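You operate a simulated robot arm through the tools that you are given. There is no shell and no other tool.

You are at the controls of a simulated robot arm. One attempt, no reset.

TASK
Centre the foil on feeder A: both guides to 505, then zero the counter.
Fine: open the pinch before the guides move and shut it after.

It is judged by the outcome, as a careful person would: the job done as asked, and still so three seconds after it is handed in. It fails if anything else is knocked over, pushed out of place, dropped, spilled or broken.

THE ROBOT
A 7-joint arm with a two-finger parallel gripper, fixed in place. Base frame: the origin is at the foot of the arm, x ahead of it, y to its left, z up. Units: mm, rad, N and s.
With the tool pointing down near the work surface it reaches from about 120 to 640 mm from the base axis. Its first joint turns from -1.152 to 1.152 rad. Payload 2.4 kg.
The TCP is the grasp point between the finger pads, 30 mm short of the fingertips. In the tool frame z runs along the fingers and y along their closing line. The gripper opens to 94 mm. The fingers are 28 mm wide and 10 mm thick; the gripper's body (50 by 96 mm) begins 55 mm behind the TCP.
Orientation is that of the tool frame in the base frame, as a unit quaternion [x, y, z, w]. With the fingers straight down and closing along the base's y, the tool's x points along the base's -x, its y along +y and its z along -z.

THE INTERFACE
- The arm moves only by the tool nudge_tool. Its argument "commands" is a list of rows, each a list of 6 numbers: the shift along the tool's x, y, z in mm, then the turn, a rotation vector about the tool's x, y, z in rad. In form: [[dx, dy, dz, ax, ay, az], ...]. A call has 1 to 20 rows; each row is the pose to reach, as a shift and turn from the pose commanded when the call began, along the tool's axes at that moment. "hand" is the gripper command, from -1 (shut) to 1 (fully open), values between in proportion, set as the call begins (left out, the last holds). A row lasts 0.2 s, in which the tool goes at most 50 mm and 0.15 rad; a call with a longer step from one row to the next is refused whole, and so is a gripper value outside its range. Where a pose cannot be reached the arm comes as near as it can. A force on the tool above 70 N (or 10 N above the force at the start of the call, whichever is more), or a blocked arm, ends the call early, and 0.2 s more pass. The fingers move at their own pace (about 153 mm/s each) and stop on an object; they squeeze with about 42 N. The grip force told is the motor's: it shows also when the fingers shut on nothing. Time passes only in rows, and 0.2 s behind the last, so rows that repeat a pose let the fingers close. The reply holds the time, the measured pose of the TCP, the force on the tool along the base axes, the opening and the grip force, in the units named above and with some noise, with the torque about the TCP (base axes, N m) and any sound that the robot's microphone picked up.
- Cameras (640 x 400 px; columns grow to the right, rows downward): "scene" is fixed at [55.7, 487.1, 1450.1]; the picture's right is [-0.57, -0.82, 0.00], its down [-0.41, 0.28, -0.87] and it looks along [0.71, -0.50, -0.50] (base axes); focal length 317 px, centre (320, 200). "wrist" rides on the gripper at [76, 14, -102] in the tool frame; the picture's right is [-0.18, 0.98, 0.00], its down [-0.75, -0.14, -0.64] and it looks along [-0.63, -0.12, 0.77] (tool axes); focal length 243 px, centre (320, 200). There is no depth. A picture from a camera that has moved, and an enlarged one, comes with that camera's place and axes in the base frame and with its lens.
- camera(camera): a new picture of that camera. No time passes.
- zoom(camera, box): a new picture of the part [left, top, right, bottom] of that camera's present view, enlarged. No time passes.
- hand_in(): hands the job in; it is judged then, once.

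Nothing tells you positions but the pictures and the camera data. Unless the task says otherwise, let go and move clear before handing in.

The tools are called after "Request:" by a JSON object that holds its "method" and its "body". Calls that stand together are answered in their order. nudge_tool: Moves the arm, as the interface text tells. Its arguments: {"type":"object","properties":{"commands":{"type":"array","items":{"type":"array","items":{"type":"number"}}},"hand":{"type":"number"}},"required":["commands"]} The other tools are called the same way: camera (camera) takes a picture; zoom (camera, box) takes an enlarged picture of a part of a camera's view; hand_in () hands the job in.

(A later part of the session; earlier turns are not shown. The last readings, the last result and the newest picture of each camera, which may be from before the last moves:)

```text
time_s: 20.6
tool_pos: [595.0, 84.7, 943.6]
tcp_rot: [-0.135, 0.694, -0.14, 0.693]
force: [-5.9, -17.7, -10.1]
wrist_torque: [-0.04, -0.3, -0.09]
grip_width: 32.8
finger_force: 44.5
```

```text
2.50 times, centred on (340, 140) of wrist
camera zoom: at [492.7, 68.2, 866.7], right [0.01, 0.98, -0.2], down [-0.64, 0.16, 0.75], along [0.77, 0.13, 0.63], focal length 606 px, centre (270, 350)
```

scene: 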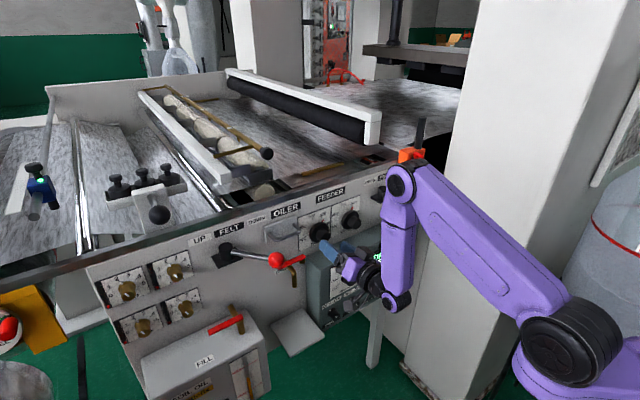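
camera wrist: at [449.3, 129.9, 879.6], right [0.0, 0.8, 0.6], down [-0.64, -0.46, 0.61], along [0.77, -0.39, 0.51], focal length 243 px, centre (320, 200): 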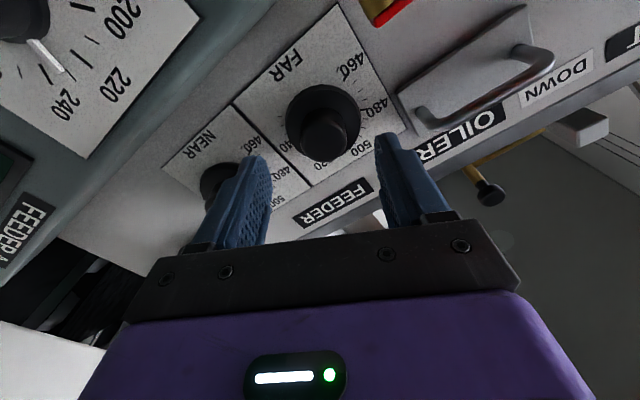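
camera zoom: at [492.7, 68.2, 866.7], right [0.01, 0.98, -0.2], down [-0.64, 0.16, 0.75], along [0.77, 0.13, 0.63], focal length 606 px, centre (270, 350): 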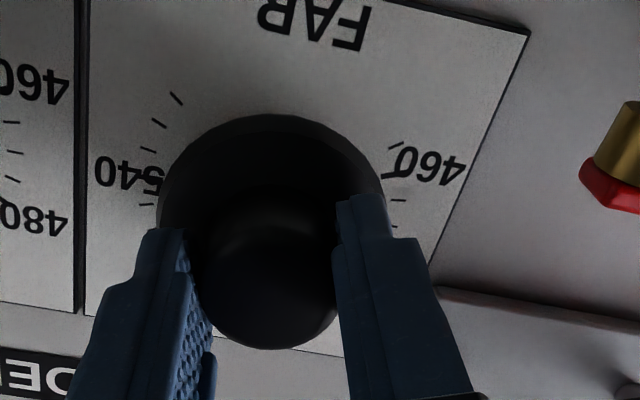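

FAR reads about 505.4, so I'll add a tiny trim (-0.015 rad) before releasing and backing straight off to re-read.

Request:
{"method": "nudge_tool", "body": {"commands": [[0, 0, 0, 0, 0, -0.015], [0, 0, 0, 0, 0, -0.015]], "hand": -1}}

Request:
{"method": "nudge_tool", "body": {"commands": [[0, 0, 0, 0, 0, 0], [0, 0, 0, 0, 0, 0], [0, 0, -20, 0, 0, 0], [0, 0, -40, 0, 0, 0], [0, 0, -60, 0, 0, 0], [0, 0, -60, 0, 0, 0]], "hand": 0.4}}

Request:
{"method": "zoom", "body": {"camera": "scene", "box": [306, 212, 330, 227]}}

Request:
{"method": "zoom", "body": {"camera": "scene", "box": [290, 180, 450, 300]}}

Request:
{"method": "camera", "body": {"camera": "wrist"}}

```text
time_s: 21.2
tool_pos: [595.0, 83.4, 943.2]
tcp_rot: [-0.14, 0.694, -0.143, 0.692]
force: [-6.3, -16.6, -8.7]
wrist_torque: [0.05, 0.26, -0.43]
grip_width: 33.1
finger_force: 45.1
```

```text
time_s: 22.6
tool_pos: [535.0, 86.7, 943.7]
tcp_rot: [-0.142, 0.692, -0.142, 0.693]
force: [-0.3, 0.8, 0.2]
wrist_torque: [0.0, 0.02, -0.01]
grip_width: 66.0
finger_force: 0.0
```

```text
16.00 times, centred on (318, 220) of scene
camera zoom: at [55.7, 487.1, 1450.1], right [-0.57, -0.82, 0.0], down [-0.41, 0.28, -0.87], along [0.71, -0.5, -0.5], focal length 5069 px, centre (352, -112)
```

zoom: 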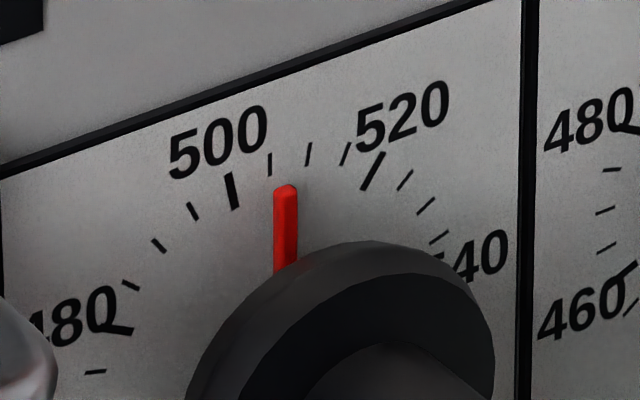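

```text
3.33 times, centred on (370, 240) of scene
camera zoom: at [55.7, 487.1, 1450.1], right [-0.57, -0.82, 0.0], down [-0.41, 0.28, -0.87], along [0.71, -0.5, -0.5], focal length 1056 px, centre (153, 67)
```

zoom: 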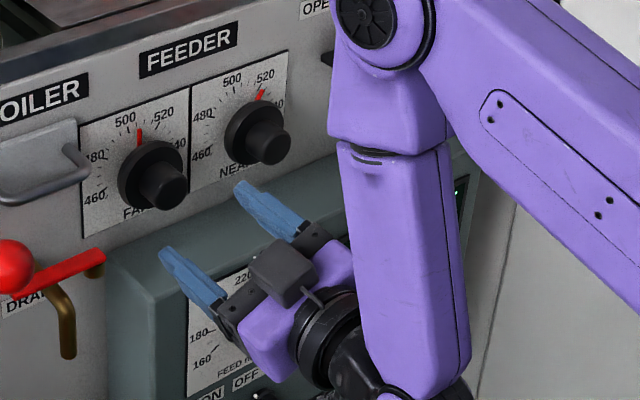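

```text
taken
camera wrist: at [432.9, 68.8, 867.2], right [0.0, 0.98, -0.22], down [-0.64, 0.17, 0.75], along [0.77, 0.14, 0.63], focal length 243 px, centre (320, 200)
```

wrist: 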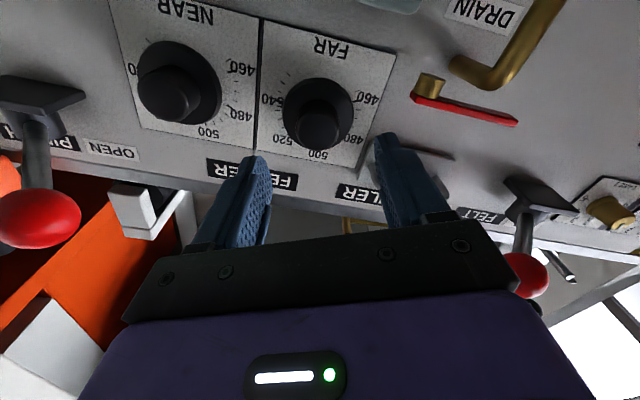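

FAR reads 505 and holds after release. For NEAR the lever ball (530,-68,1003) overhangs the hand, so I'll approach with the tool pitched up about 0.2 rad to keep the hand low. I'll retreat and reposition first.

Request:
{"method": "nudge_tool", "body": {"commands": [[0, 0, -30, 0, 0, 0], [0, 0, -65, 0, 0, 0.1], [11, -25, -65, 0, 0, 0.2], [22, -50, -65, 0, 0, 0.3], [34, -75, -65, 0, 0, 0.405], [45, -100, -65, 0, 0, 0.405], [45, -100, -65, 0, 0, 0.405]], "hand": 0.3}}

Request:
{"method": "nudge_tool", "body": {"commands": [[0, 0, 0, 0, -0.1, 0], [0, 0, 0, 0, -0.2, 0], [0, 0, 0, 0, -0.2, 0]], "hand": 0.3}}

Request:
{"method": "camera", "body": {"camera": "wrist"}}

Request:
{"method": "camera", "body": {"camera": "scene"}}

```text
time_s: 24.2
tool_pos: [469.2, -22.4, 941.3]
tcp_rot: [0.0, 0.707, -0.001, 0.707]
force: [0.7, 0.4, -0.7]
wrist_torque: [0.0, 0.04, 0.0]
grip_width: 61.3
finger_force: 0.1
```

```text
time_s: 25.0
tool_pos: [469.3, -23.1, 941.5]
tcp_rot: [-0.001, 0.633, 0.001, 0.774]
force: [-0.8, 0.4, 0.7]
wrist_torque: [-0.03, 0.0, 0.0]
grip_width: 61.3
finger_force: 0.0
```

```text
taken
camera wrist: at [385.3, -9.4, 845.5], right [-0.04, 0.98, 0.18], down [-0.78, -0.14, 0.61], along [0.63, -0.12, 0.77], focal length 243 px, centre (320, 200)
```

wrist: 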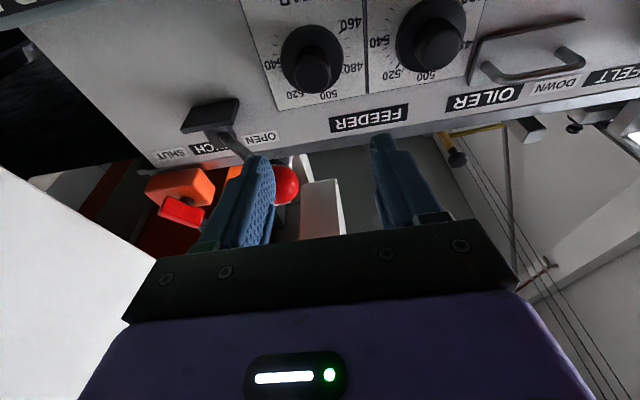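

```text
taken
```

scene: 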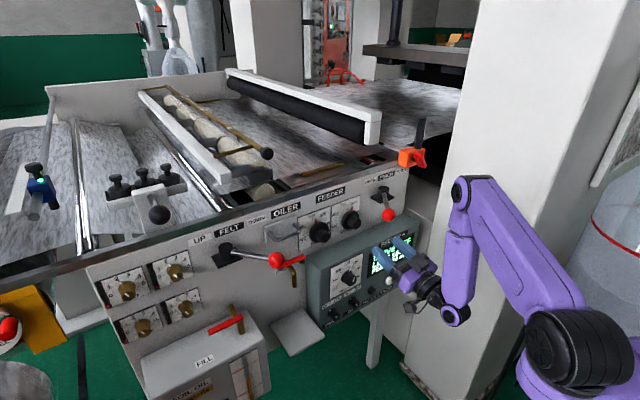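

The ball is at about (530,-66,998) and the NEAR knob at about (606,-24.5,941). I'll advance under the ball with a slight counter-clockwise pre-roll (0.08) and stop short to check clearance.

Request:
{"method": "nudge_tool", "body": {"commands": [[4, -1, 20, -0.008, 0, -0.039], [8, -1, 40, -0.016, 0, -0.078], [12, -1, 60, -0.016, 0, -0.078], [15.5, -1, 75, -0.016, 0, -0.078], [17.6, -1, 89, -0.016, 0, -0.078], [17.6, -1, 89, -0.016, 0, -0.078]], "hand": 0.3}}

Request:
{"method": "camera", "body": {"camera": "wrist"}}

Request:
{"method": "zoom", "body": {"camera": "scene", "box": [300, 180, 460, 300]}}

```text
time_s: 26.4
tool_pos: [560.7, -24.1, 941.6]
tcp_rot: [-0.032, 0.632, -0.024, 0.774]
force: [0.4, -1.5, 0.4]
wrist_torque: [-0.02, -0.01, -0.02]
grip_width: 61.3
finger_force: 0.1
```

```text
taken
camera wrist: at [476.4, -17.8, 845.3], right [-0.04, 0.99, 0.1], down [-0.78, -0.09, 0.62], along [0.63, -0.06, 0.78], focal length 243 px, centre (320, 200)
```

wrist: 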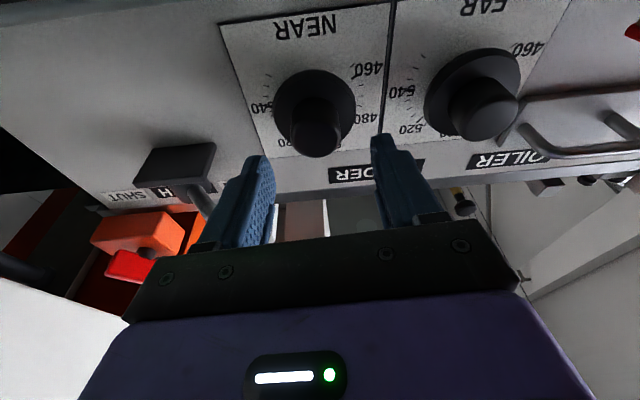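

```text
3.33 times, centred on (380, 240) of scene
camera zoom: at [55.7, 487.1, 1450.1], right [-0.57, -0.82, 0.0], down [-0.41, 0.28, -0.87], along [0.71, -0.5, -0.5], focal length 1056 px, centre (120, 67)
```

zoom: 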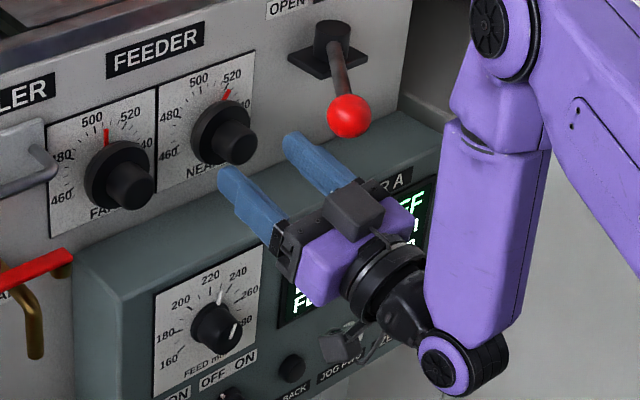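

Clearance looks good. I'll zoom to check alignment with the NEAR knob.

Request:
{"method": "zoom", "body": {"camera": "wrist", "box": [220, 50, 420, 180]}}

Request:
{"method": "zoom", "body": {"camera": "scene", "box": [320, 190, 400, 250]}}

```text
3.08 times, centred on (320, 115) of wrist
camera zoom: at [476.4, -17.8, 845.3], right [-0.04, 0.99, 0.1], down [-0.78, -0.09, 0.62], along [0.63, -0.06, 0.78], focal length 746 px, centre (320, 462)
```

zoom: 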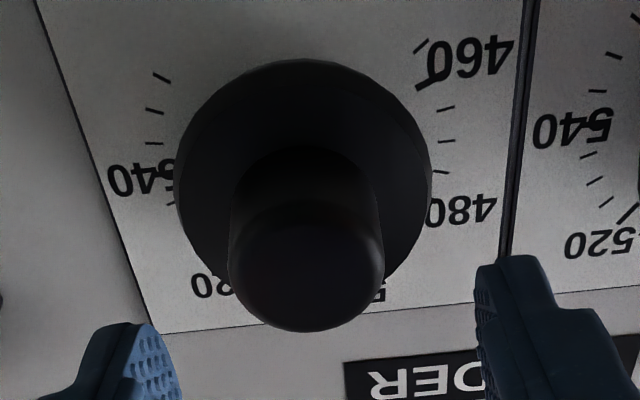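

```text
6.67 times, centred on (360, 220) of scene
camera zoom: at [55.7, 487.1, 1450.1], right [-0.57, -0.82, 0.0], down [-0.41, 0.28, -0.87], along [0.71, -0.5, -0.5], focal length 2112 px, centre (53, 67)
```

zoom: 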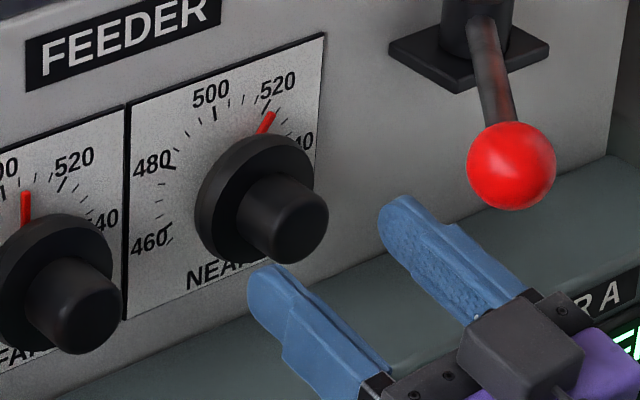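

The NEAR knob centre is about (606,-26,941). I'll advance the last 35 mm and then close.

Request:
{"method": "nudge_tool", "body": {"commands": [[2.4, -1, 11, 0, 0, 0], [4.9, -1.8, 22.5, 0, 0, 0], [7.3, -1.8, 33.7, 0, 0, 0], [7.3, -1.8, 33.7, 0, 0, 0]], "hand": 0.3}}

Request:
{"method": "zoom", "body": {"camera": "wrist", "box": [220, 60, 460, 220]}}

Request:
{"method": "zoom", "body": {"camera": "scene", "box": [320, 180, 420, 260]}}

```text
time_s: 27.4
tool_pos: [595.2, -25.1, 941.9]
tcp_rot: [-0.03, 0.633, -0.026, 0.773]
force: [0.2, -0.1, -0.5]
wrist_torque: [0.0, -0.02, -0.01]
grip_width: 61.3
finger_force: 0.1
```

```text
2.50 times, centred on (340, 140) of wrist
camera zoom: at [510.4, -19.5, 844.8], right [-0.04, 0.99, 0.1], down [-0.78, -0.09, 0.62], along [0.63, -0.06, 0.78], focal length 606 px, centre (270, 350)
```

zoom: 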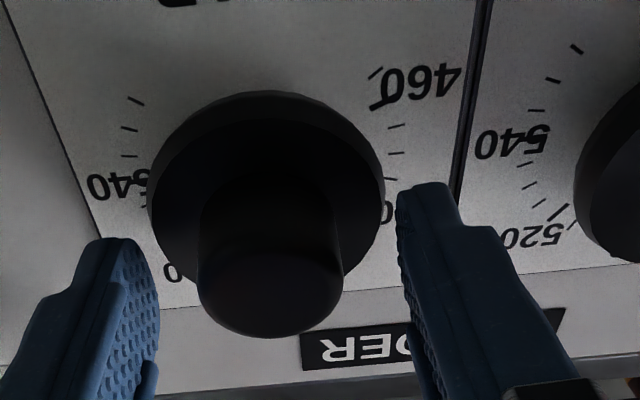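

```text
5.00 times, centred on (370, 220) of scene
camera zoom: at [55.7, 487.1, 1450.1], right [-0.57, -0.82, 0.0], down [-0.41, 0.28, -0.87], along [0.71, -0.5, -0.5], focal length 1584 px, centre (70, 100)
```

zoom: 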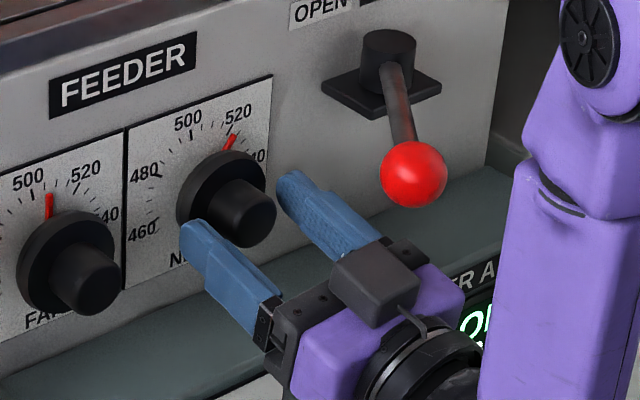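

It's aligned and clear of the ball. I'll grip the NEAR knob and turn it counter-clockwise by 0.38 rad about the knob axis.

Request:
{"method": "nudge_tool", "body": {"commands": [[0, 0, 0, 0, 0, 0], [0, 0, 0, 0, 0, 0], [0, 0, 0, 0, 0, 0]], "hand": -1}}

Request:
{"method": "nudge_tool", "body": {"commands": [[0, 0, 0, -0.02, 0, -0.098], [0, 0, 0, -0.04, 0, -0.196], [0, 0, 0, -0.06, 0, -0.294], [0, 0, 0, -0.076, 0, -0.372], [0, 0, 0, -0.076, 0, -0.372]], "hand": -1}}

Request:
{"method": "zoom", "body": {"camera": "scene", "box": [320, 190, 400, 250]}}

Request:
{"method": "zoom", "body": {"camera": "scene", "box": [300, 180, 460, 300]}}

```text
time_s: 28.2
tool_pos: [594.8, -25.3, 941.7]
tcp_rot: [-0.031, 0.632, -0.025, 0.774]
force: [3.4, -0.4, -1.7]
wrist_torque: [-0.03, 0.03, -0.04]
grip_width: 32.9
finger_force: 44.9
```

```text
time_s: 29.4
tool_pos: [595.6, -28.2, 941.4]
tcp_rot: [-0.176, 0.617, -0.144, 0.754]
force: [-5.0, -5.7, 0.8]
wrist_torque: [-0.01, -0.06, -0.25]
grip_width: 32.9
finger_force: 45.5
```

```text
6.67 times, centred on (360, 220) of scene
camera zoom: at [55.5, 487.0, 1450.1], right [-0.57, -0.82, 0.0], down [-0.41, 0.28, -0.87], along [0.71, -0.5, -0.5], focal length 2112 px, centre (53, 67)
```

zoom: 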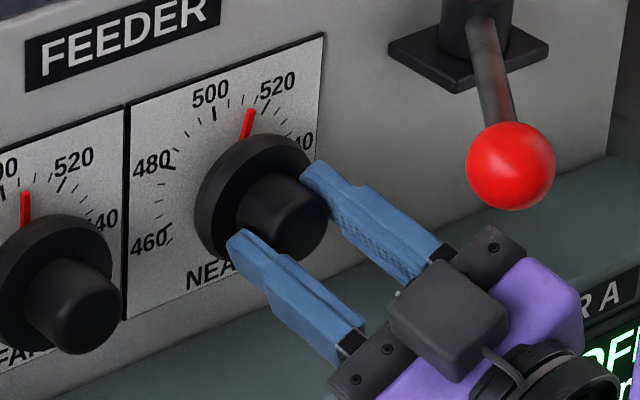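

```text
3.33 times, centred on (380, 240) of scene
camera zoom: at [55.5, 487.0, 1450.1], right [-0.57, -0.82, 0.0], down [-0.41, 0.28, -0.87], along [0.71, -0.5, -0.5], focal length 1056 px, centre (120, 67)
```

zoom: 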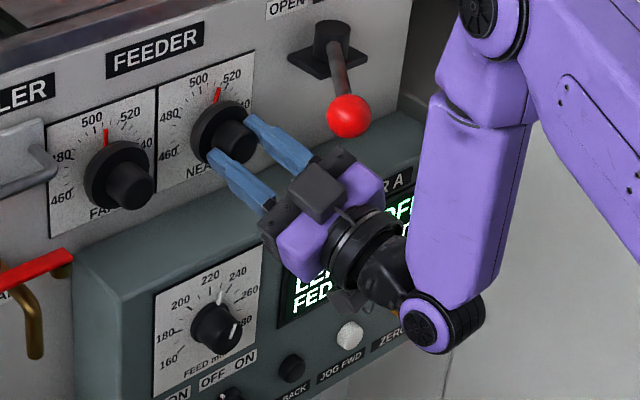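

NEAR is now at about 513-514, with good clearance to the ball. Continuing in the same grip stays clear, so I'll turn another 0.36 rad and read.

Request:
{"method": "nudge_tool", "body": {"commands": [[0, 0, 0, -0.02, 0, -0.098], [0, 0, 0, -0.04, 0, -0.196], [0, 0, 0, -0.06, 0, -0.294], [0, 0, 0, -0.072, 0, -0.353], [0, 0, 0, -0.072, 0, -0.353]], "hand": -1}}

Request:
{"method": "zoom", "body": {"camera": "scene", "box": [338, 198, 362, 213]}}

Request:
{"method": "zoom", "body": {"camera": "scene", "box": [300, 180, 460, 300]}}

```text
time_s: 30.6
tool_pos: [594.7, -26.9, 943.2]
tcp_rot: [-0.308, 0.58, -0.255, 0.71]
force: [-5.2, -14.8, 9.1]
wrist_torque: [0.04, -0.51, -0.22]
grip_width: 32.7
finger_force: 45.1
```

```text
16.00 times, centred on (350, 206) of scene
camera zoom: at [55.4, 486.7, 1450.2], right [-0.57, -0.82, 0.0], down [-0.41, 0.28, -0.87], along [0.71, -0.5, -0.5], focal length 5069 px, centre (-160, 112)
```

zoom: 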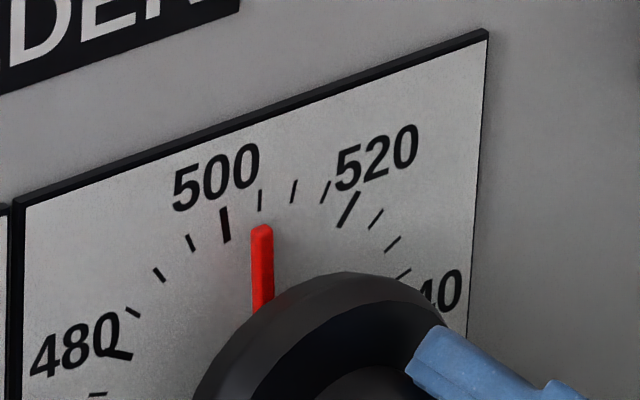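

```text
3.33 times, centred on (380, 240) of scene
camera zoom: at [55.4, 486.7, 1450.2], right [-0.57, -0.82, 0.0], down [-0.41, 0.28, -0.87], along [0.71, -0.5, -0.5], focal length 1056 px, centre (120, 67)
```

zoom: 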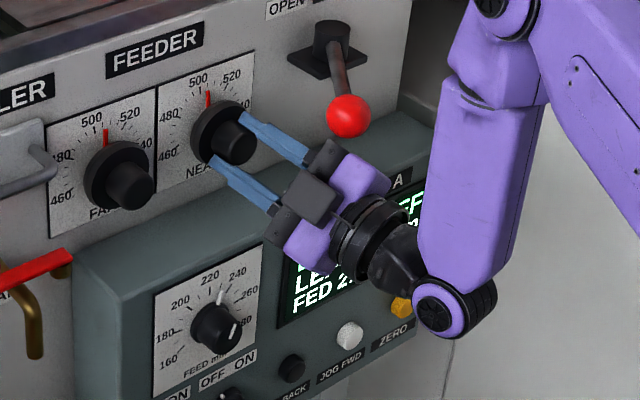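

Compared with the FAR reference parallax, NEAR has slightly overshot to about 503.3. I'll turn it back clockwise by about 0.08 rad.

Request:
{"method": "nudge_tool", "body": {"commands": [[0, 0, 0, 0.008, 0, 0.039], [0, 0, 0, 0.016, 0, 0.078], [0, 0, 0, 0.016, 0, 0.078]], "hand": -1}}

Request:
{"method": "zoom", "body": {"camera": "scene", "box": [338, 198, 362, 213]}}

Request:
{"method": "zoom", "body": {"camera": "scene", "box": [306, 212, 330, 227]}}

```text
time_s: 31.4
tool_pos: [595.4, -27.4, 943.2]
tcp_rot: [-0.278, 0.59, -0.231, 0.722]
force: [-5.9, -16.1, 13.5]
wrist_torque: [0.07, -0.3, -0.39]
grip_width: 33.2
finger_force: 45.4
```

```text
16.00 times, centred on (350, 206) of scene
camera zoom: at [55.3, 486.7, 1450.2], right [-0.57, -0.82, 0.0], down [-0.41, 0.28, -0.87], along [0.71, -0.5, -0.5], focal length 5069 px, centre (-160, 112)
```

zoom: 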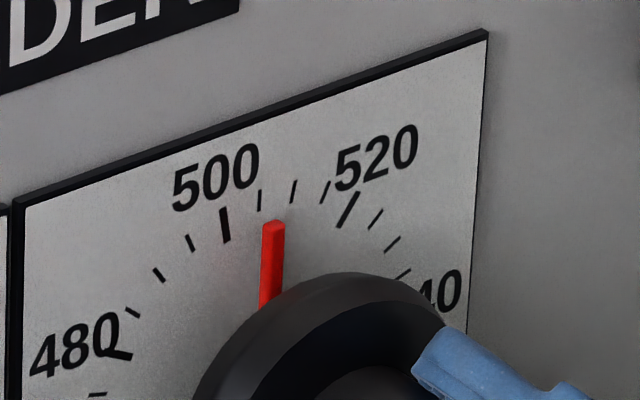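

```text
16.00 times, centred on (318, 220) of scene
camera zoom: at [55.3, 486.7, 1450.2], right [-0.57, -0.82, 0.0], down [-0.41, 0.28, -0.87], along [0.71, -0.5, -0.5], focal length 5069 px, centre (352, -112)
```

zoom: 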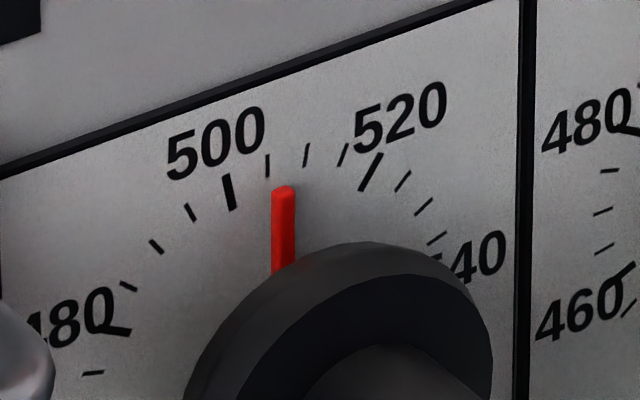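

NEAR now matches 505 in both tip offset and tilt. I'll release, back straight out, and verify both dials.

Request:
{"method": "nudge_tool", "body": {"commands": [[0, 0, 0, 0, 0, 0], [0, 0, 0, 0, 0, 0], [0, 0, -20, 0, 0, 0], [0, 0, -45, 0, 0, 0], [0, 0, -75, 0, 0, 0], [0, 0, -110, 0, 0, 0], [0, 0, -145, 0, 0, 0], [0, 0, -145, 0, 0, 0]], "hand": 0.3}}

Request:
{"method": "zoom", "body": {"camera": "scene", "box": [338, 198, 362, 213]}}

Request:
{"method": "zoom", "body": {"camera": "scene", "box": [306, 212, 330, 227]}}

Request:
{"method": "camera", "body": {"camera": "scene"}}

```text
time_s: 33.2
tool_pos: [453.2, -44.0, 921.7]
tcp_rot: [-0.28, 0.589, -0.228, 0.722]
force: [0.9, 0.4, -0.1]
wrist_torque: [0.01, 0.02, -0.01]
grip_width: 61.1
finger_force: 0.0
```

```text
16.00 times, centred on (350, 206) of scene
camera zoom: at [55.7, 487.1, 1450.1], right [-0.57, -0.82, 0.0], down [-0.41, 0.28, -0.87], along [0.71, -0.5, -0.5], focal length 5069 px, centre (-160, 112)
```

zoom: 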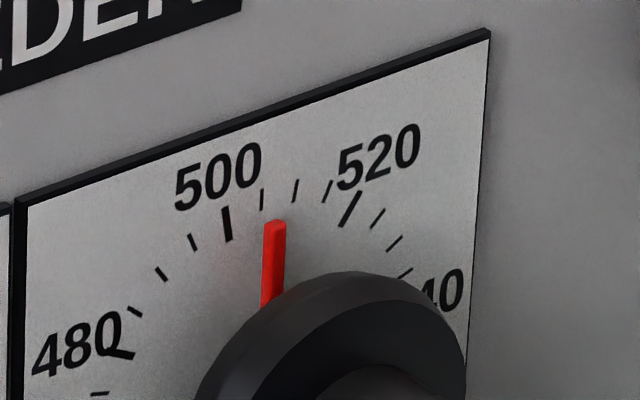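

```text
16.00 times, centred on (318, 220) of scene
camera zoom: at [55.7, 487.1, 1450.1], right [-0.57, -0.82, 0.0], down [-0.41, 0.28, -0.87], along [0.71, -0.5, -0.5], focal length 5069 px, centre (352, -112)
```

zoom: 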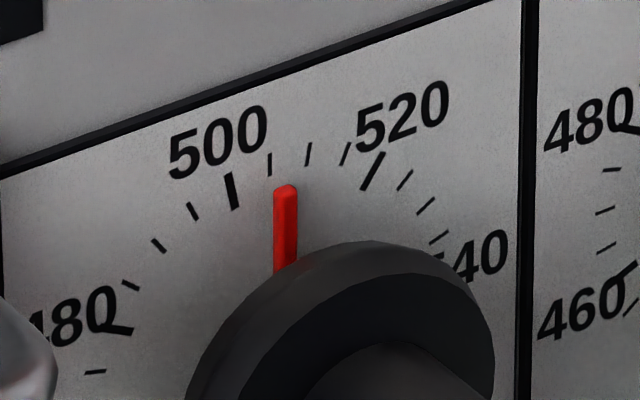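

```text
taken
```

scene: 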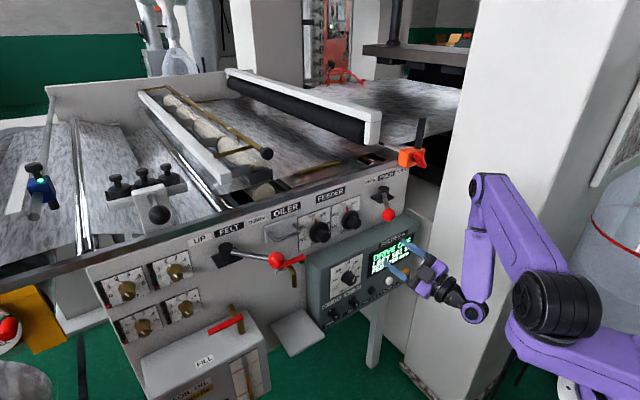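

Both guides hold 505. Next I'll un-roll and bring the tool back to pointing down, clear of the panel, ready to shut the pinch.

Request:
{"method": "nudge_tool", "body": {"commands": [[0, 0, 0, 0.029, 0, 0.143], [0, 0, 0, 0.058, 0, 0.286], [0, 0, 0, 0.087, 0, 0.429], [0, 0, 0, 0.117, 0, 0.572], [0, 0, 0, 0.147, 0, 0.725], [0, 0, 0, 0.147, 0, 0.725]], "hand": 0.3}}

Request:
{"method": "nudge_tool", "body": {"commands": [[-15, 0, 0.5, 0, 0.137, 0], [-31, 0, 1, 0, 0.273, 0], [-46, 0, 1.5, 0, 0.409, 0], [-62, 0, 2, 0, 0.545, 0], [-77, 0, 2.5, 0, 0.681, 0], [-92, 0, 3, 0, 0.817, 0], [-108, 0, 3.5, 0, 0.953, 0], [-123, 0, 4, 0, 1.089, 0], [-139, 0, 5, 0, 1.225, 0], [-154, 0, 5.5, 0, 1.361, 0], [-170, 0, 6, 0, 1.497, 0], [-185, 0, 6.5, 0, 1.634, 0], [-200, 0, 7, 0, 1.771, 0], [-200, 0, 7, 0, 1.771, 0]], "hand": 0.4}}

Request:
{"method": "camera", "body": {"camera": "wrist"}}

Request:
{"method": "zoom", "body": {"camera": "scene", "box": [300, 130, 460, 250]}}

```text
refused: row 5 steps farther than a row can; nothing moved
```

```text
time_s: 36.2
tool_pos: [419.8, 88.3, 1067.2]
tcp_rot: [0.001, 0.932, -0.362, -0.001]
force: [0.0, -0.2, -0.7]
wrist_torque: [0.02, 0.02, -0.02]
grip_width: 65.6
finger_force: 0.0
```

```text
taken
camera wrist: at [344.6, 167.5, 1132.0], right [0.18, 0.73, -0.66], down [0.75, 0.33, 0.57], along [0.63, -0.6, -0.49], focal length 243 px, centre (320, 200)
```

wrist: 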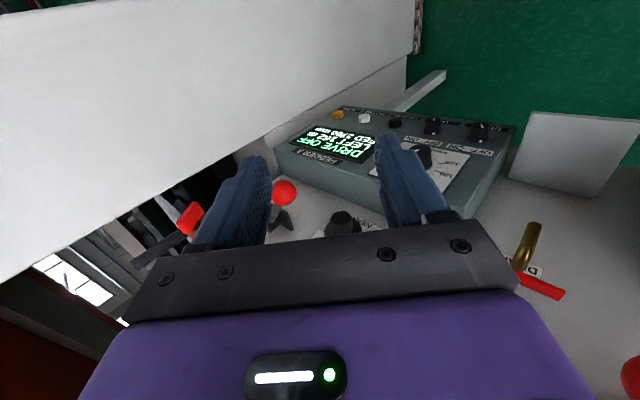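

```text
3.33 times, centred on (380, 190) of scene
camera zoom: at [55.7, 487.1, 1450.1], right [-0.57, -0.82, 0.0], down [-0.41, 0.28, -0.87], along [0.71, -0.5, -0.5], focal length 1056 px, centre (120, 233)
```

zoom: 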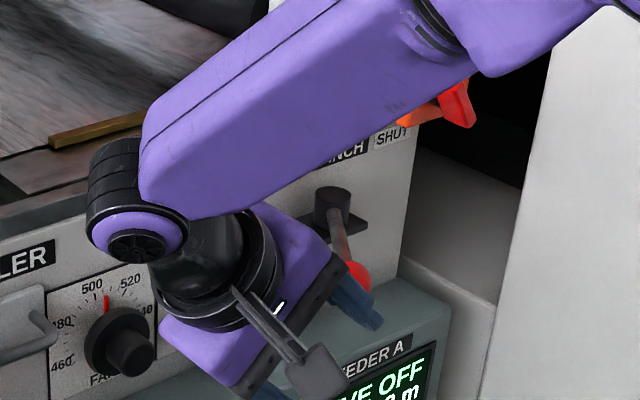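

The un-roll call was refused, so the pitch ran in the rolled frame. The arm is in free space with normal forces, tilted 0.74 rad toward -y. I'll lift and straighten it to point down.

Request:
{"method": "nudge_tool", "body": {"commands": [[0, -20, -22, 0, 0, 0], [0, -34, -30, -0.12, 0, 0], [0, -50, -30, -0.25, 0, 0], [0, -65, -25, -0.37, 0, 0], [0, -80, -18, -0.5, 0, 0], [0, -90, -12, -0.62, 0, 0], [0, -99, -8, -0.741, 0, 0], [0, -99, -8, -0.741, 0, 0]], "hand": 0.4}}

Request:
{"method": "camera", "body": {"camera": "wrist"}}

Request:
{"method": "camera", "body": {"camera": "scene"}}

```text
time_s: 38.0
tool_pos: [416.4, 34.3, 1119.4]
tcp_rot: [0.0, 0.992, -0.126, 0.006]
force: [-0.7, -0.4, 0.6]
wrist_torque: [-0.02, 0.01, 0.01]
grip_width: 66.1
finger_force: 0.1
out of reach, approached as far as the arm can: row 5, 6, 7, 8
```

```text
taken
camera wrist: at [340.9, 73.4, 1213.0], right [0.18, 0.95, -0.24], down [0.75, 0.03, 0.66], along [0.64, -0.3, -0.71], focal length 243 px, centre (320, 200)
```

wrist: 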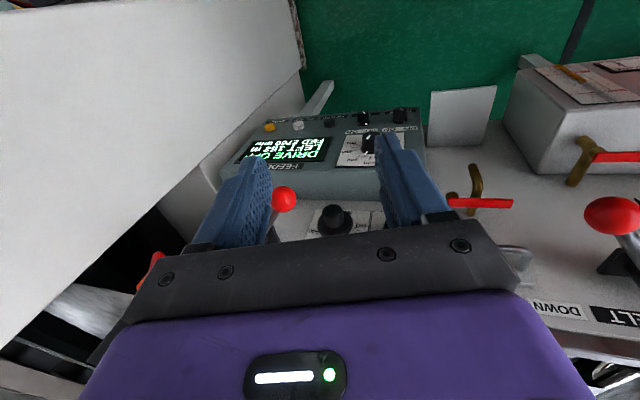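

```text
taken
```

scene: 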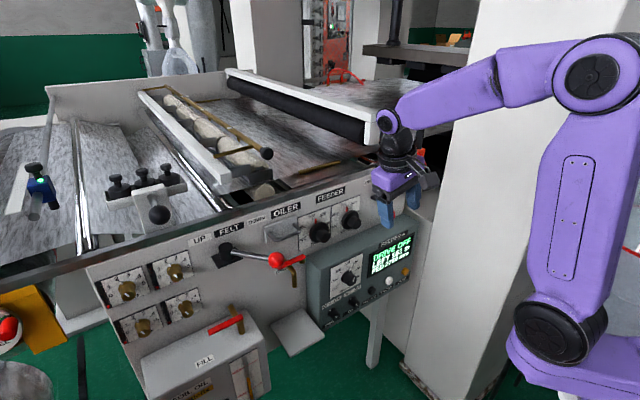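

The last rows were flagged out of reach, with 0.25 rad of tilt remaining. I'll hold a moment to see whether it settles, and check the display.

Request:
{"method": "nudge_tool", "body": {"commands": [[0, 0, 0, 0, 0, 0], [0, 0, 0, 0, 0, 0], [0, 0, 0, 0, 0, 0]], "hand": 0.4}}

Request:
{"method": "zoom", "body": {"camera": "scene", "box": [350, 220, 430, 280]}}

```text
time_s: 38.8
tool_pos: [417.9, 35.5, 1119.1]
tcp_rot: [-0.001, 0.992, -0.125, 0.006]
force: [-0.5, -0.5, 0.3]
wrist_torque: [-0.01, 0.02, 0.03]
grip_width: 65.6
finger_force: 0.1
```

```text
6.67 times, centred on (390, 250) of scene
camera zoom: at [55.7, 487.1, 1450.1], right [-0.57, -0.82, 0.0], down [-0.41, 0.28, -0.87], along [0.71, -0.5, -0.5], focal length 2112 px, centre (-147, -133)
```

zoom: 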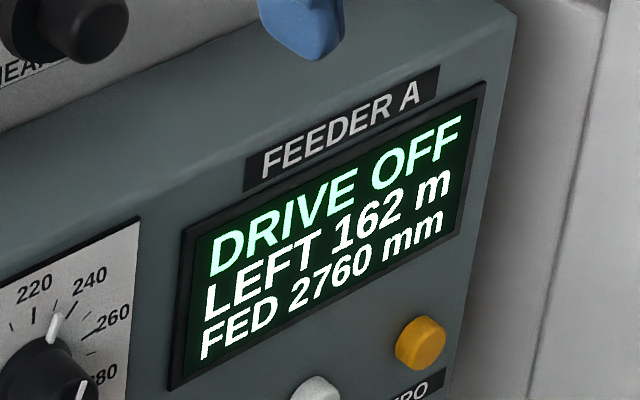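

The display is unchanged. I'll try removing the remaining 0.25 rad of tilt while moving to the next waypoint.

Request:
{"method": "nudge_tool", "body": {"commands": [[0, -10, -5, -0.06, 0, 0], [0, -20, -10, -0.12, 0, 0], [0, -30, -10, -0.19, 0, 0], [0, -40, -10, -0.252, 0, 0], [0, -40, -10, -0.252, 0, 0]], "hand": 0.4}}

Request:
{"method": "camera", "body": {"camera": "wrist"}}

```text
time_s: 40.0
tool_pos: [416.1, 24.9, 1113.7]
tcp_rot: [-0.001, 0.992, -0.123, 0.01]
force: [0.7, 1.7, 0.1]
wrist_torque: [-0.03, -0.04, 0.02]
grip_width: 66.1
finger_force: 0.0
out of reach, approached as far as the arm can: row 1, 2, 3, 4, 5
```

```text
taken
camera wrist: at [338.0, 63.1, 1207.4], right [0.18, 0.95, -0.24], down [0.74, 0.02, 0.67], along [0.65, -0.3, -0.7], focal length 243 px, centre (320, 200)
```

wrist: 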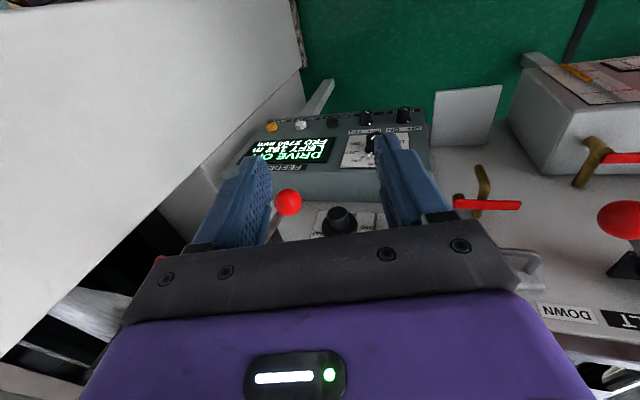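

A joint limit is blocking this branch, so I'll retrace the path: back to the tilted pose, then back to the forward-pointing rolled pose.

Request:
{"method": "nudge_tool", "body": {"commands": [[-1, 15, 6, 0.1, 0, 0], [-2, 30, 12, 0.2, 0, 0], [-2, 45, 18, 0.3, 0, 0], [-3, 60, 25, 0.4, 0, 0], [-3, 72, 30, 0.49, 0, 0], [-3, 72, 30, 0.49, 0, 0]], "hand": 0.4}}

```text
time_s: 41.4
tool_pos: [420.3, 87.7, 1066.2]
tcp_rot: [0.001, 0.932, -0.361, 0.01]
force: [0.0, 0.0, -0.9]
wrist_torque: [0.04, -0.02, -0.06]
grip_width: 65.9
finger_force: 0.0
```

The arm is back at the tilted pose. Next I'll reverse the pitch to point forward again.

Request:
{"method": "nudge_tool", "body": {"commands": [[-2.5, 0, 15, 0, -0.136, 0], [-5, 0, 30, 0, -0.272, 0], [-7.5, 0, 45, 0, -0.409, 0], [-10, 0, 60, 0, -0.545, 0], [-12.5, 0, 75, 0, -0.681, 0], [-15, 0, 90, 0, -0.817, 0], [-17.5, 0, 105, 0, -0.953, 0], [-20, 0, 121, 0, -1.09, 0], [-22.5, 0, 136, 0, -1.226, 0], [-25, 0, 151, 0, -1.362, 0], [-28, 0, 166, 0, -1.498, 0], [-31, 0, 181, 0, -1.635, 0], [-33, 0, 196, 0, -1.771, 0], [-33, 0, 196, 0, -1.771, 0]], "hand": 0.4}}

Request:
{"method": "camera", "body": {"camera": "scene"}}

```text
time_s: 44.4
tool_pos: [457.0, -44.3, 922.9]
tcp_rot: [-0.278, 0.582, -0.229, 0.729]
force: [-0.4, 0.0, 0.3]
wrist_torque: [0.0, 0.04, 0.02]
grip_width: 65.7
finger_force: 0.0
out of reach, approached as far as the arm can: row 5
```

```text
taken
```

scene: 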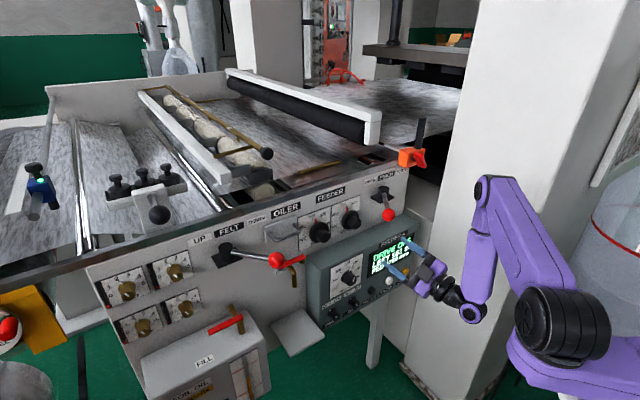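

Retraced cleanly. I'll un-roll in smaller steps to level the fingers.

Request:
{"method": "nudge_tool", "body": {"commands": [[0, 0, 0, 0.025, 0, 0.121], [0, 0, 0, 0.05, 0, 0.242], [0, 0, 0, 0.074, 0, 0.363], [0, 0, 0, 0.098, 0, 0.484], [0, 0, 0, 0.123, 0, 0.605], [0, 0, 0, 0.147, 0, 0.725], [0, 0, 0, 0.147, 0, 0.725]], "hand": 0.4}}

Request:
{"method": "camera", "body": {"camera": "wrist"}}

```text
time_s: 46.0
tool_pos: [456.7, -43.6, 922.3]
tcp_rot: [0.0, 0.626, 0.003, 0.78]
force: [-0.5, 0.6, 0.5]
wrist_torque: [0.0, 0.03, -0.03]
grip_width: 66.0
finger_force: 0.1
```

```text
taken
camera wrist: at [372.8, -30.6, 825.3], right [-0.04, 0.98, 0.18], down [-0.79, -0.15, 0.6], along [0.61, -0.12, 0.78], focal length 243 px, centre (320, 200)
```

wrist: 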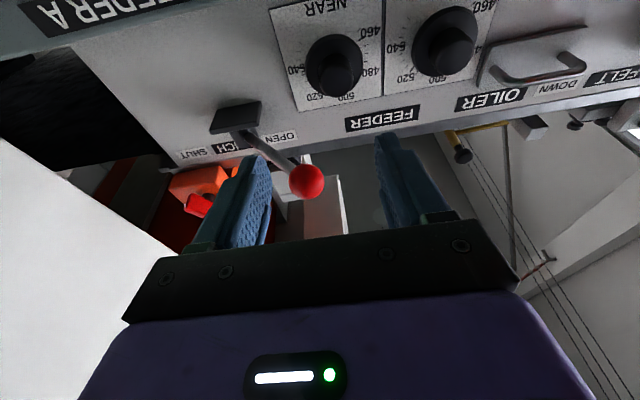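

The ball triangulates to (534,-69,998). I'll level the tool pointing forward and line up behind the ball at z≈998 to straddle it.

Request:
{"method": "nudge_tool", "body": {"commands": [[-20, -6, 0, 0, 0.055, 0], [-40, -12, 0, 0, 0.11, 0], [-60, -18, 0, 0, 0.165, 0], [-78, -25, 0, 0, 0.218, 0], [-78, -25, 0, 0, 0.218, 0]], "hand": 0.4}}

Request:
{"method": "camera", "body": {"camera": "wrist"}}

Request:
{"method": "camera", "body": {"camera": "scene"}}

```text
time_s: 47.2
tool_pos: [437.9, -68.9, 999.1]
tcp_rot: [-0.001, 0.707, 0.003, 0.707]
force: [-0.5, 0.2, 0.3]
wrist_torque: [0.01, -0.03, -0.01]
grip_width: 65.7
finger_force: 0.1
```

```text
taken
camera wrist: at [336.5, -55.8, 921.7], right [-0.01, 0.98, 0.19], down [-0.64, -0.15, 0.75], along [0.77, -0.12, 0.63], focal length 243 px, centre (320, 200)
```

wrist: 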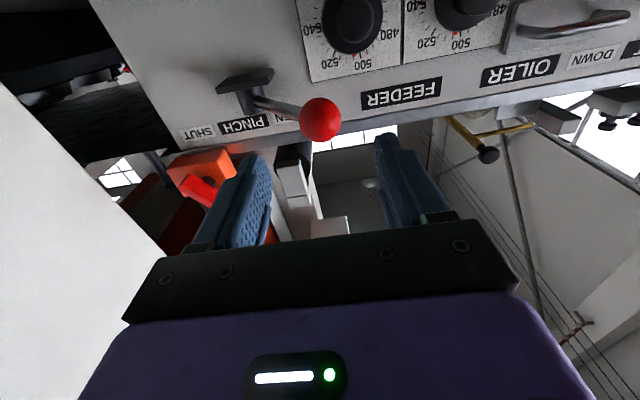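

```text
taken
```

scene: 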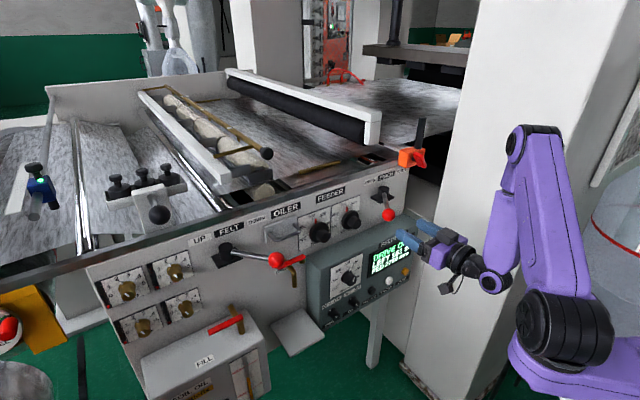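

Well centred. I'll advance so the fingers straddle the ball.

Request:
{"method": "nudge_tool", "body": {"commands": [[0, -1, 25, 0, 0, 0], [0, -1, 50, 0, 0, 0], [0, -1, 70, 0, 0, 0], [0, -1, 84, 0, 0, 0], [0, -1, 84, 0, 0, 0]], "hand": 0.4}}

Request:
{"method": "camera", "body": {"camera": "wrist"}}

Request:
{"method": "zoom", "body": {"camera": "scene", "box": [320, 140, 480, 260]}}

```text
time_s: 48.4
tool_pos: [523.1, -69.9, 997.9]
tcp_rot: [-0.002, 0.707, 0.002, 0.707]
force: [0.1, 0.7, -0.2]
wrist_torque: [-0.02, 0.01, -0.01]
grip_width: 65.5
finger_force: 0.1
```

```text
taken
camera wrist: at [421.0, -56.6, 921.6], right [-0.01, 0.98, 0.19], down [-0.64, -0.15, 0.75], along [0.77, -0.12, 0.63], focal length 243 px, centre (320, 200)
```

wrist: 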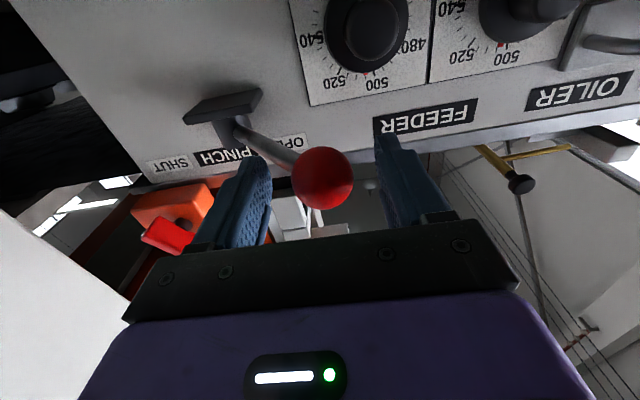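

```text
3.33 times, centred on (400, 200) of scene
camera zoom: at [55.7, 487.1, 1450.1], right [-0.57, -0.82, 0.0], down [-0.41, 0.28, -0.87], along [0.71, -0.5, -0.5], focal length 1056 px, centre (53, 200)
```

zoom: 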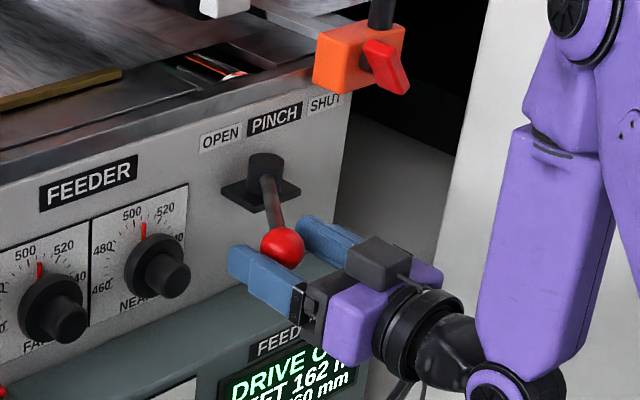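

The ball is straddled. I'll narrow the fingers to about 42 mm to stay well clear of the pillar on the right, then swing the lever back toward SHUT along the arc, half first.

Request:
{"method": "nudge_tool", "body": {"commands": [[0, 0, -7, 0, 0, 0], [0, 0, -14, 0, 0, 0], [0, -8, -14, 0, 0, 0], [0, -14, -18, 0, 0, 0], [0, -20, -23, 0, 0, 0], [0, -26, -27, 0, 0, 0], [0, -32, -31, 0, 0, 0], [0, -39, -34, 0, 0, 0], [0, -46, -37, 0, 0, 0], [0, -53, -39, 0, 0, 0], [0, -60, -41, 0, 0, 0], [0, -67, -43, 0, 0, 0], [0, -74, -44, 0, 0, 0], [0, -82, -45, 0, 0, 0], [0, -89, -45, 0, 0, 0]], "hand": -0.1}}

Request:
{"method": "camera", "body": {"camera": "wrist"}}

Request:
{"method": "zoom", "body": {"camera": "scene", "box": [320, 140, 480, 260]}}

```text
time_s: 51.6
tool_pos: [478.2, -159.6, 998.5]
tcp_rot: [-0.002, 0.707, 0.003, 0.707]
force: [3.4, -9.9, -0.4]
wrist_torque: [0.0, 0.07, -0.22]
grip_width: 48.4
finger_force: 5.6
```

```text
taken
camera wrist: at [376.7, -146.2, 921.7], right [0.0, 0.98, 0.19], down [-0.64, -0.15, 0.75], along [0.77, -0.12, 0.63], focal length 243 px, centre (320, 200)
```

wrist: 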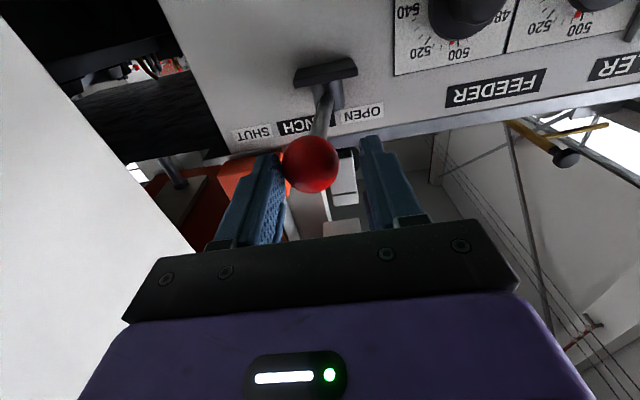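

```text
3.33 times, centred on (400, 200) of scene
camera zoom: at [55.8, 486.8, 1450.2], right [-0.57, -0.82, 0.0], down [-0.41, 0.28, -0.87], along [0.71, -0.5, -0.5], focal length 1056 px, centre (53, 200)
```

zoom: 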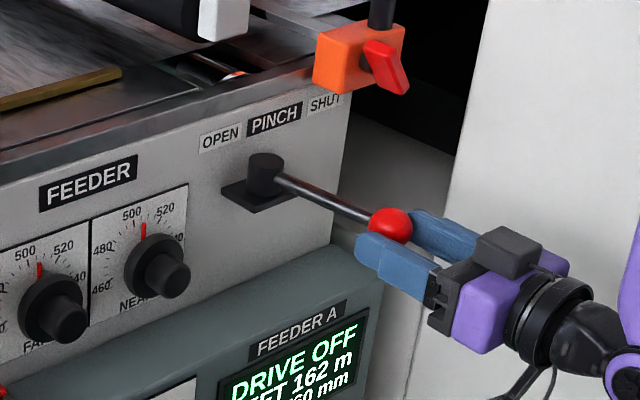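

The lever is past centre and pulling toward SHUT on its own. I'll continue guiding it along the arc to the SHUT stop.

Request:
{"method": "nudge_tool", "body": {"commands": [[0, -7, 0, 0, 0, 0], [0, -14, 1, 0, 0, 0], [0, -21, 2, 0, 0, 0], [0, -28, 4, 0, 0, 0], [0, -35, 6, 0, 0, 0], [0, -42, 8, 0, 0, 0], [0, -49, 11, 0, 0, 0], [0, -56, 14, 0, 0, 0], [0, -62, 18, 0, 0, 0], [0, -68, 22, 0, 0, 0], [0, -74, 26, 0, 0, 0], [0, -80, 31, 0, 0, 0], [0, -87, 33, 0, 0, 0], [0, -87, 33, 0, 0, 0]], "hand": -0.1}}

Request:
{"method": "camera", "body": {"camera": "wrist"}}

Request:
{"method": "zoom", "body": {"camera": "scene", "box": [320, 140, 480, 260]}}

```text
time_s: 54.6
tool_pos: [511.9, -241.7, 997.6]
tcp_rot: [-0.004, 0.708, 0.006, 0.707]
force: [-2.7, 15.4, -1.5]
wrist_torque: [-0.09, -0.01, 0.44]
grip_width: 51.2
finger_force: 7.9
```

```text
taken
camera wrist: at [410.4, -229.5, 921.4], right [-0.01, 0.98, 0.19], down [-0.64, -0.15, 0.75], along [0.77, -0.11, 0.63], focal length 243 px, centre (320, 200)
```

wrist: 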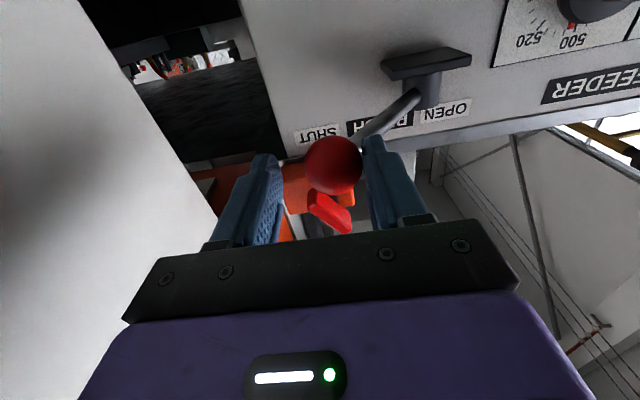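

```text
3.33 times, centred on (400, 200) of scene
camera zoom: at [55.6, 487.6, 1449.9], right [-0.57, -0.82, 0.0], down [-0.41, 0.28, -0.87], along [0.71, -0.5, -0.5], focal length 1056 px, centre (53, 200)
```

zoom: 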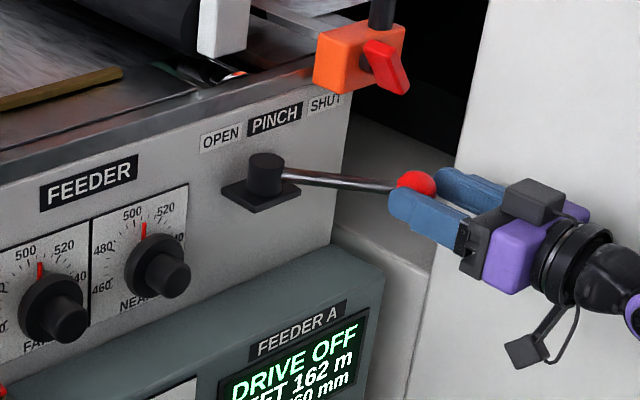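

The lever is against its SHUT stop, with the ball back at its original place. I'll unload and back straight off to verify.

Request:
{"method": "nudge_tool", "body": {"commands": [[0, 7, 0, 0, 0, 0], [0, 13, 0, 0, 0, 0], [0, 13, -20, 0, 0, 0], [0, 13, -50, 0, 0, 0], [0, 13, -80, 0, 0, 0], [0, 13, -110, 0, 0, 0], [0, 13, -110, 0, 0, 0]], "hand": -0.1}}

Request:
{"method": "camera", "body": {"camera": "wrist"}}

Request:
{"method": "camera", "body": {"camera": "scene"}}

Request:
{"method": "zoom", "body": {"camera": "scene", "box": [365, 170, 445, 220]}}

```text
time_s: 56.2
tool_pos: [400.9, -233.5, 997.5]
tcp_rot: [-0.002, 0.707, 0.002, 0.707]
force: [0.4, -0.3, -0.1]
wrist_torque: [0.02, -0.02, 0.02]
grip_width: 42.3
finger_force: 0.1
```

```text
taken
camera wrist: at [300.0, -219.8, 920.8], right [-0.01, 0.98, 0.19], down [-0.64, -0.15, 0.75], along [0.77, -0.12, 0.63], focal length 243 px, centre (320, 200)
```

wrist: 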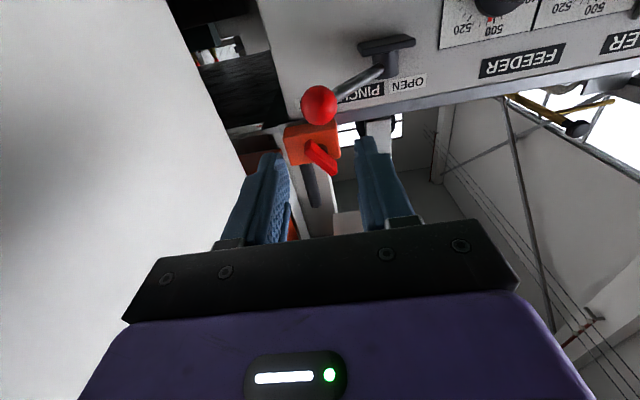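

```text
taken
```

scene: 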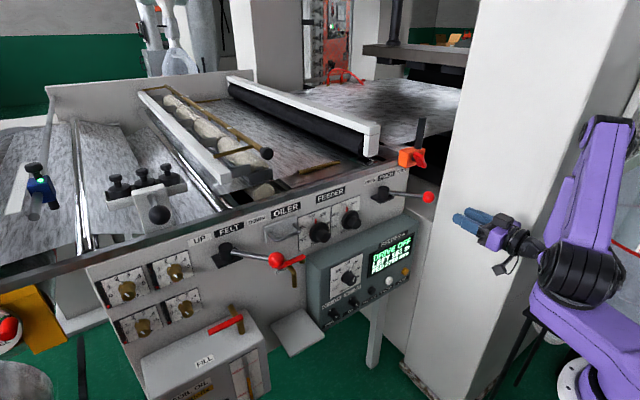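

```text
8.00 times, centred on (405, 195) of scene
camera zoom: at [55.7, 487.1, 1450.1], right [-0.57, -0.82, 0.0], down [-0.41, 0.28, -0.87], along [0.71, -0.5, -0.5], focal length 2534 px, centre (-360, 240)
```

zoom: 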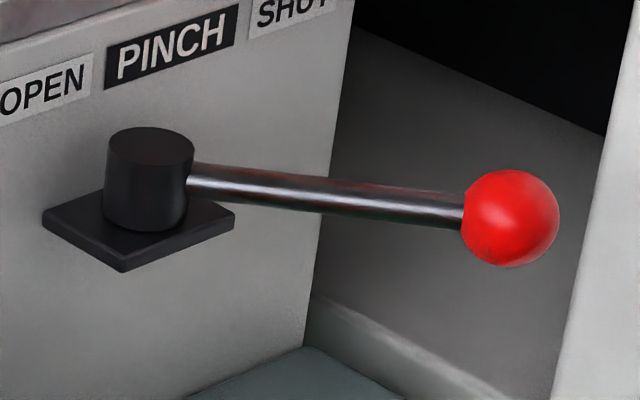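

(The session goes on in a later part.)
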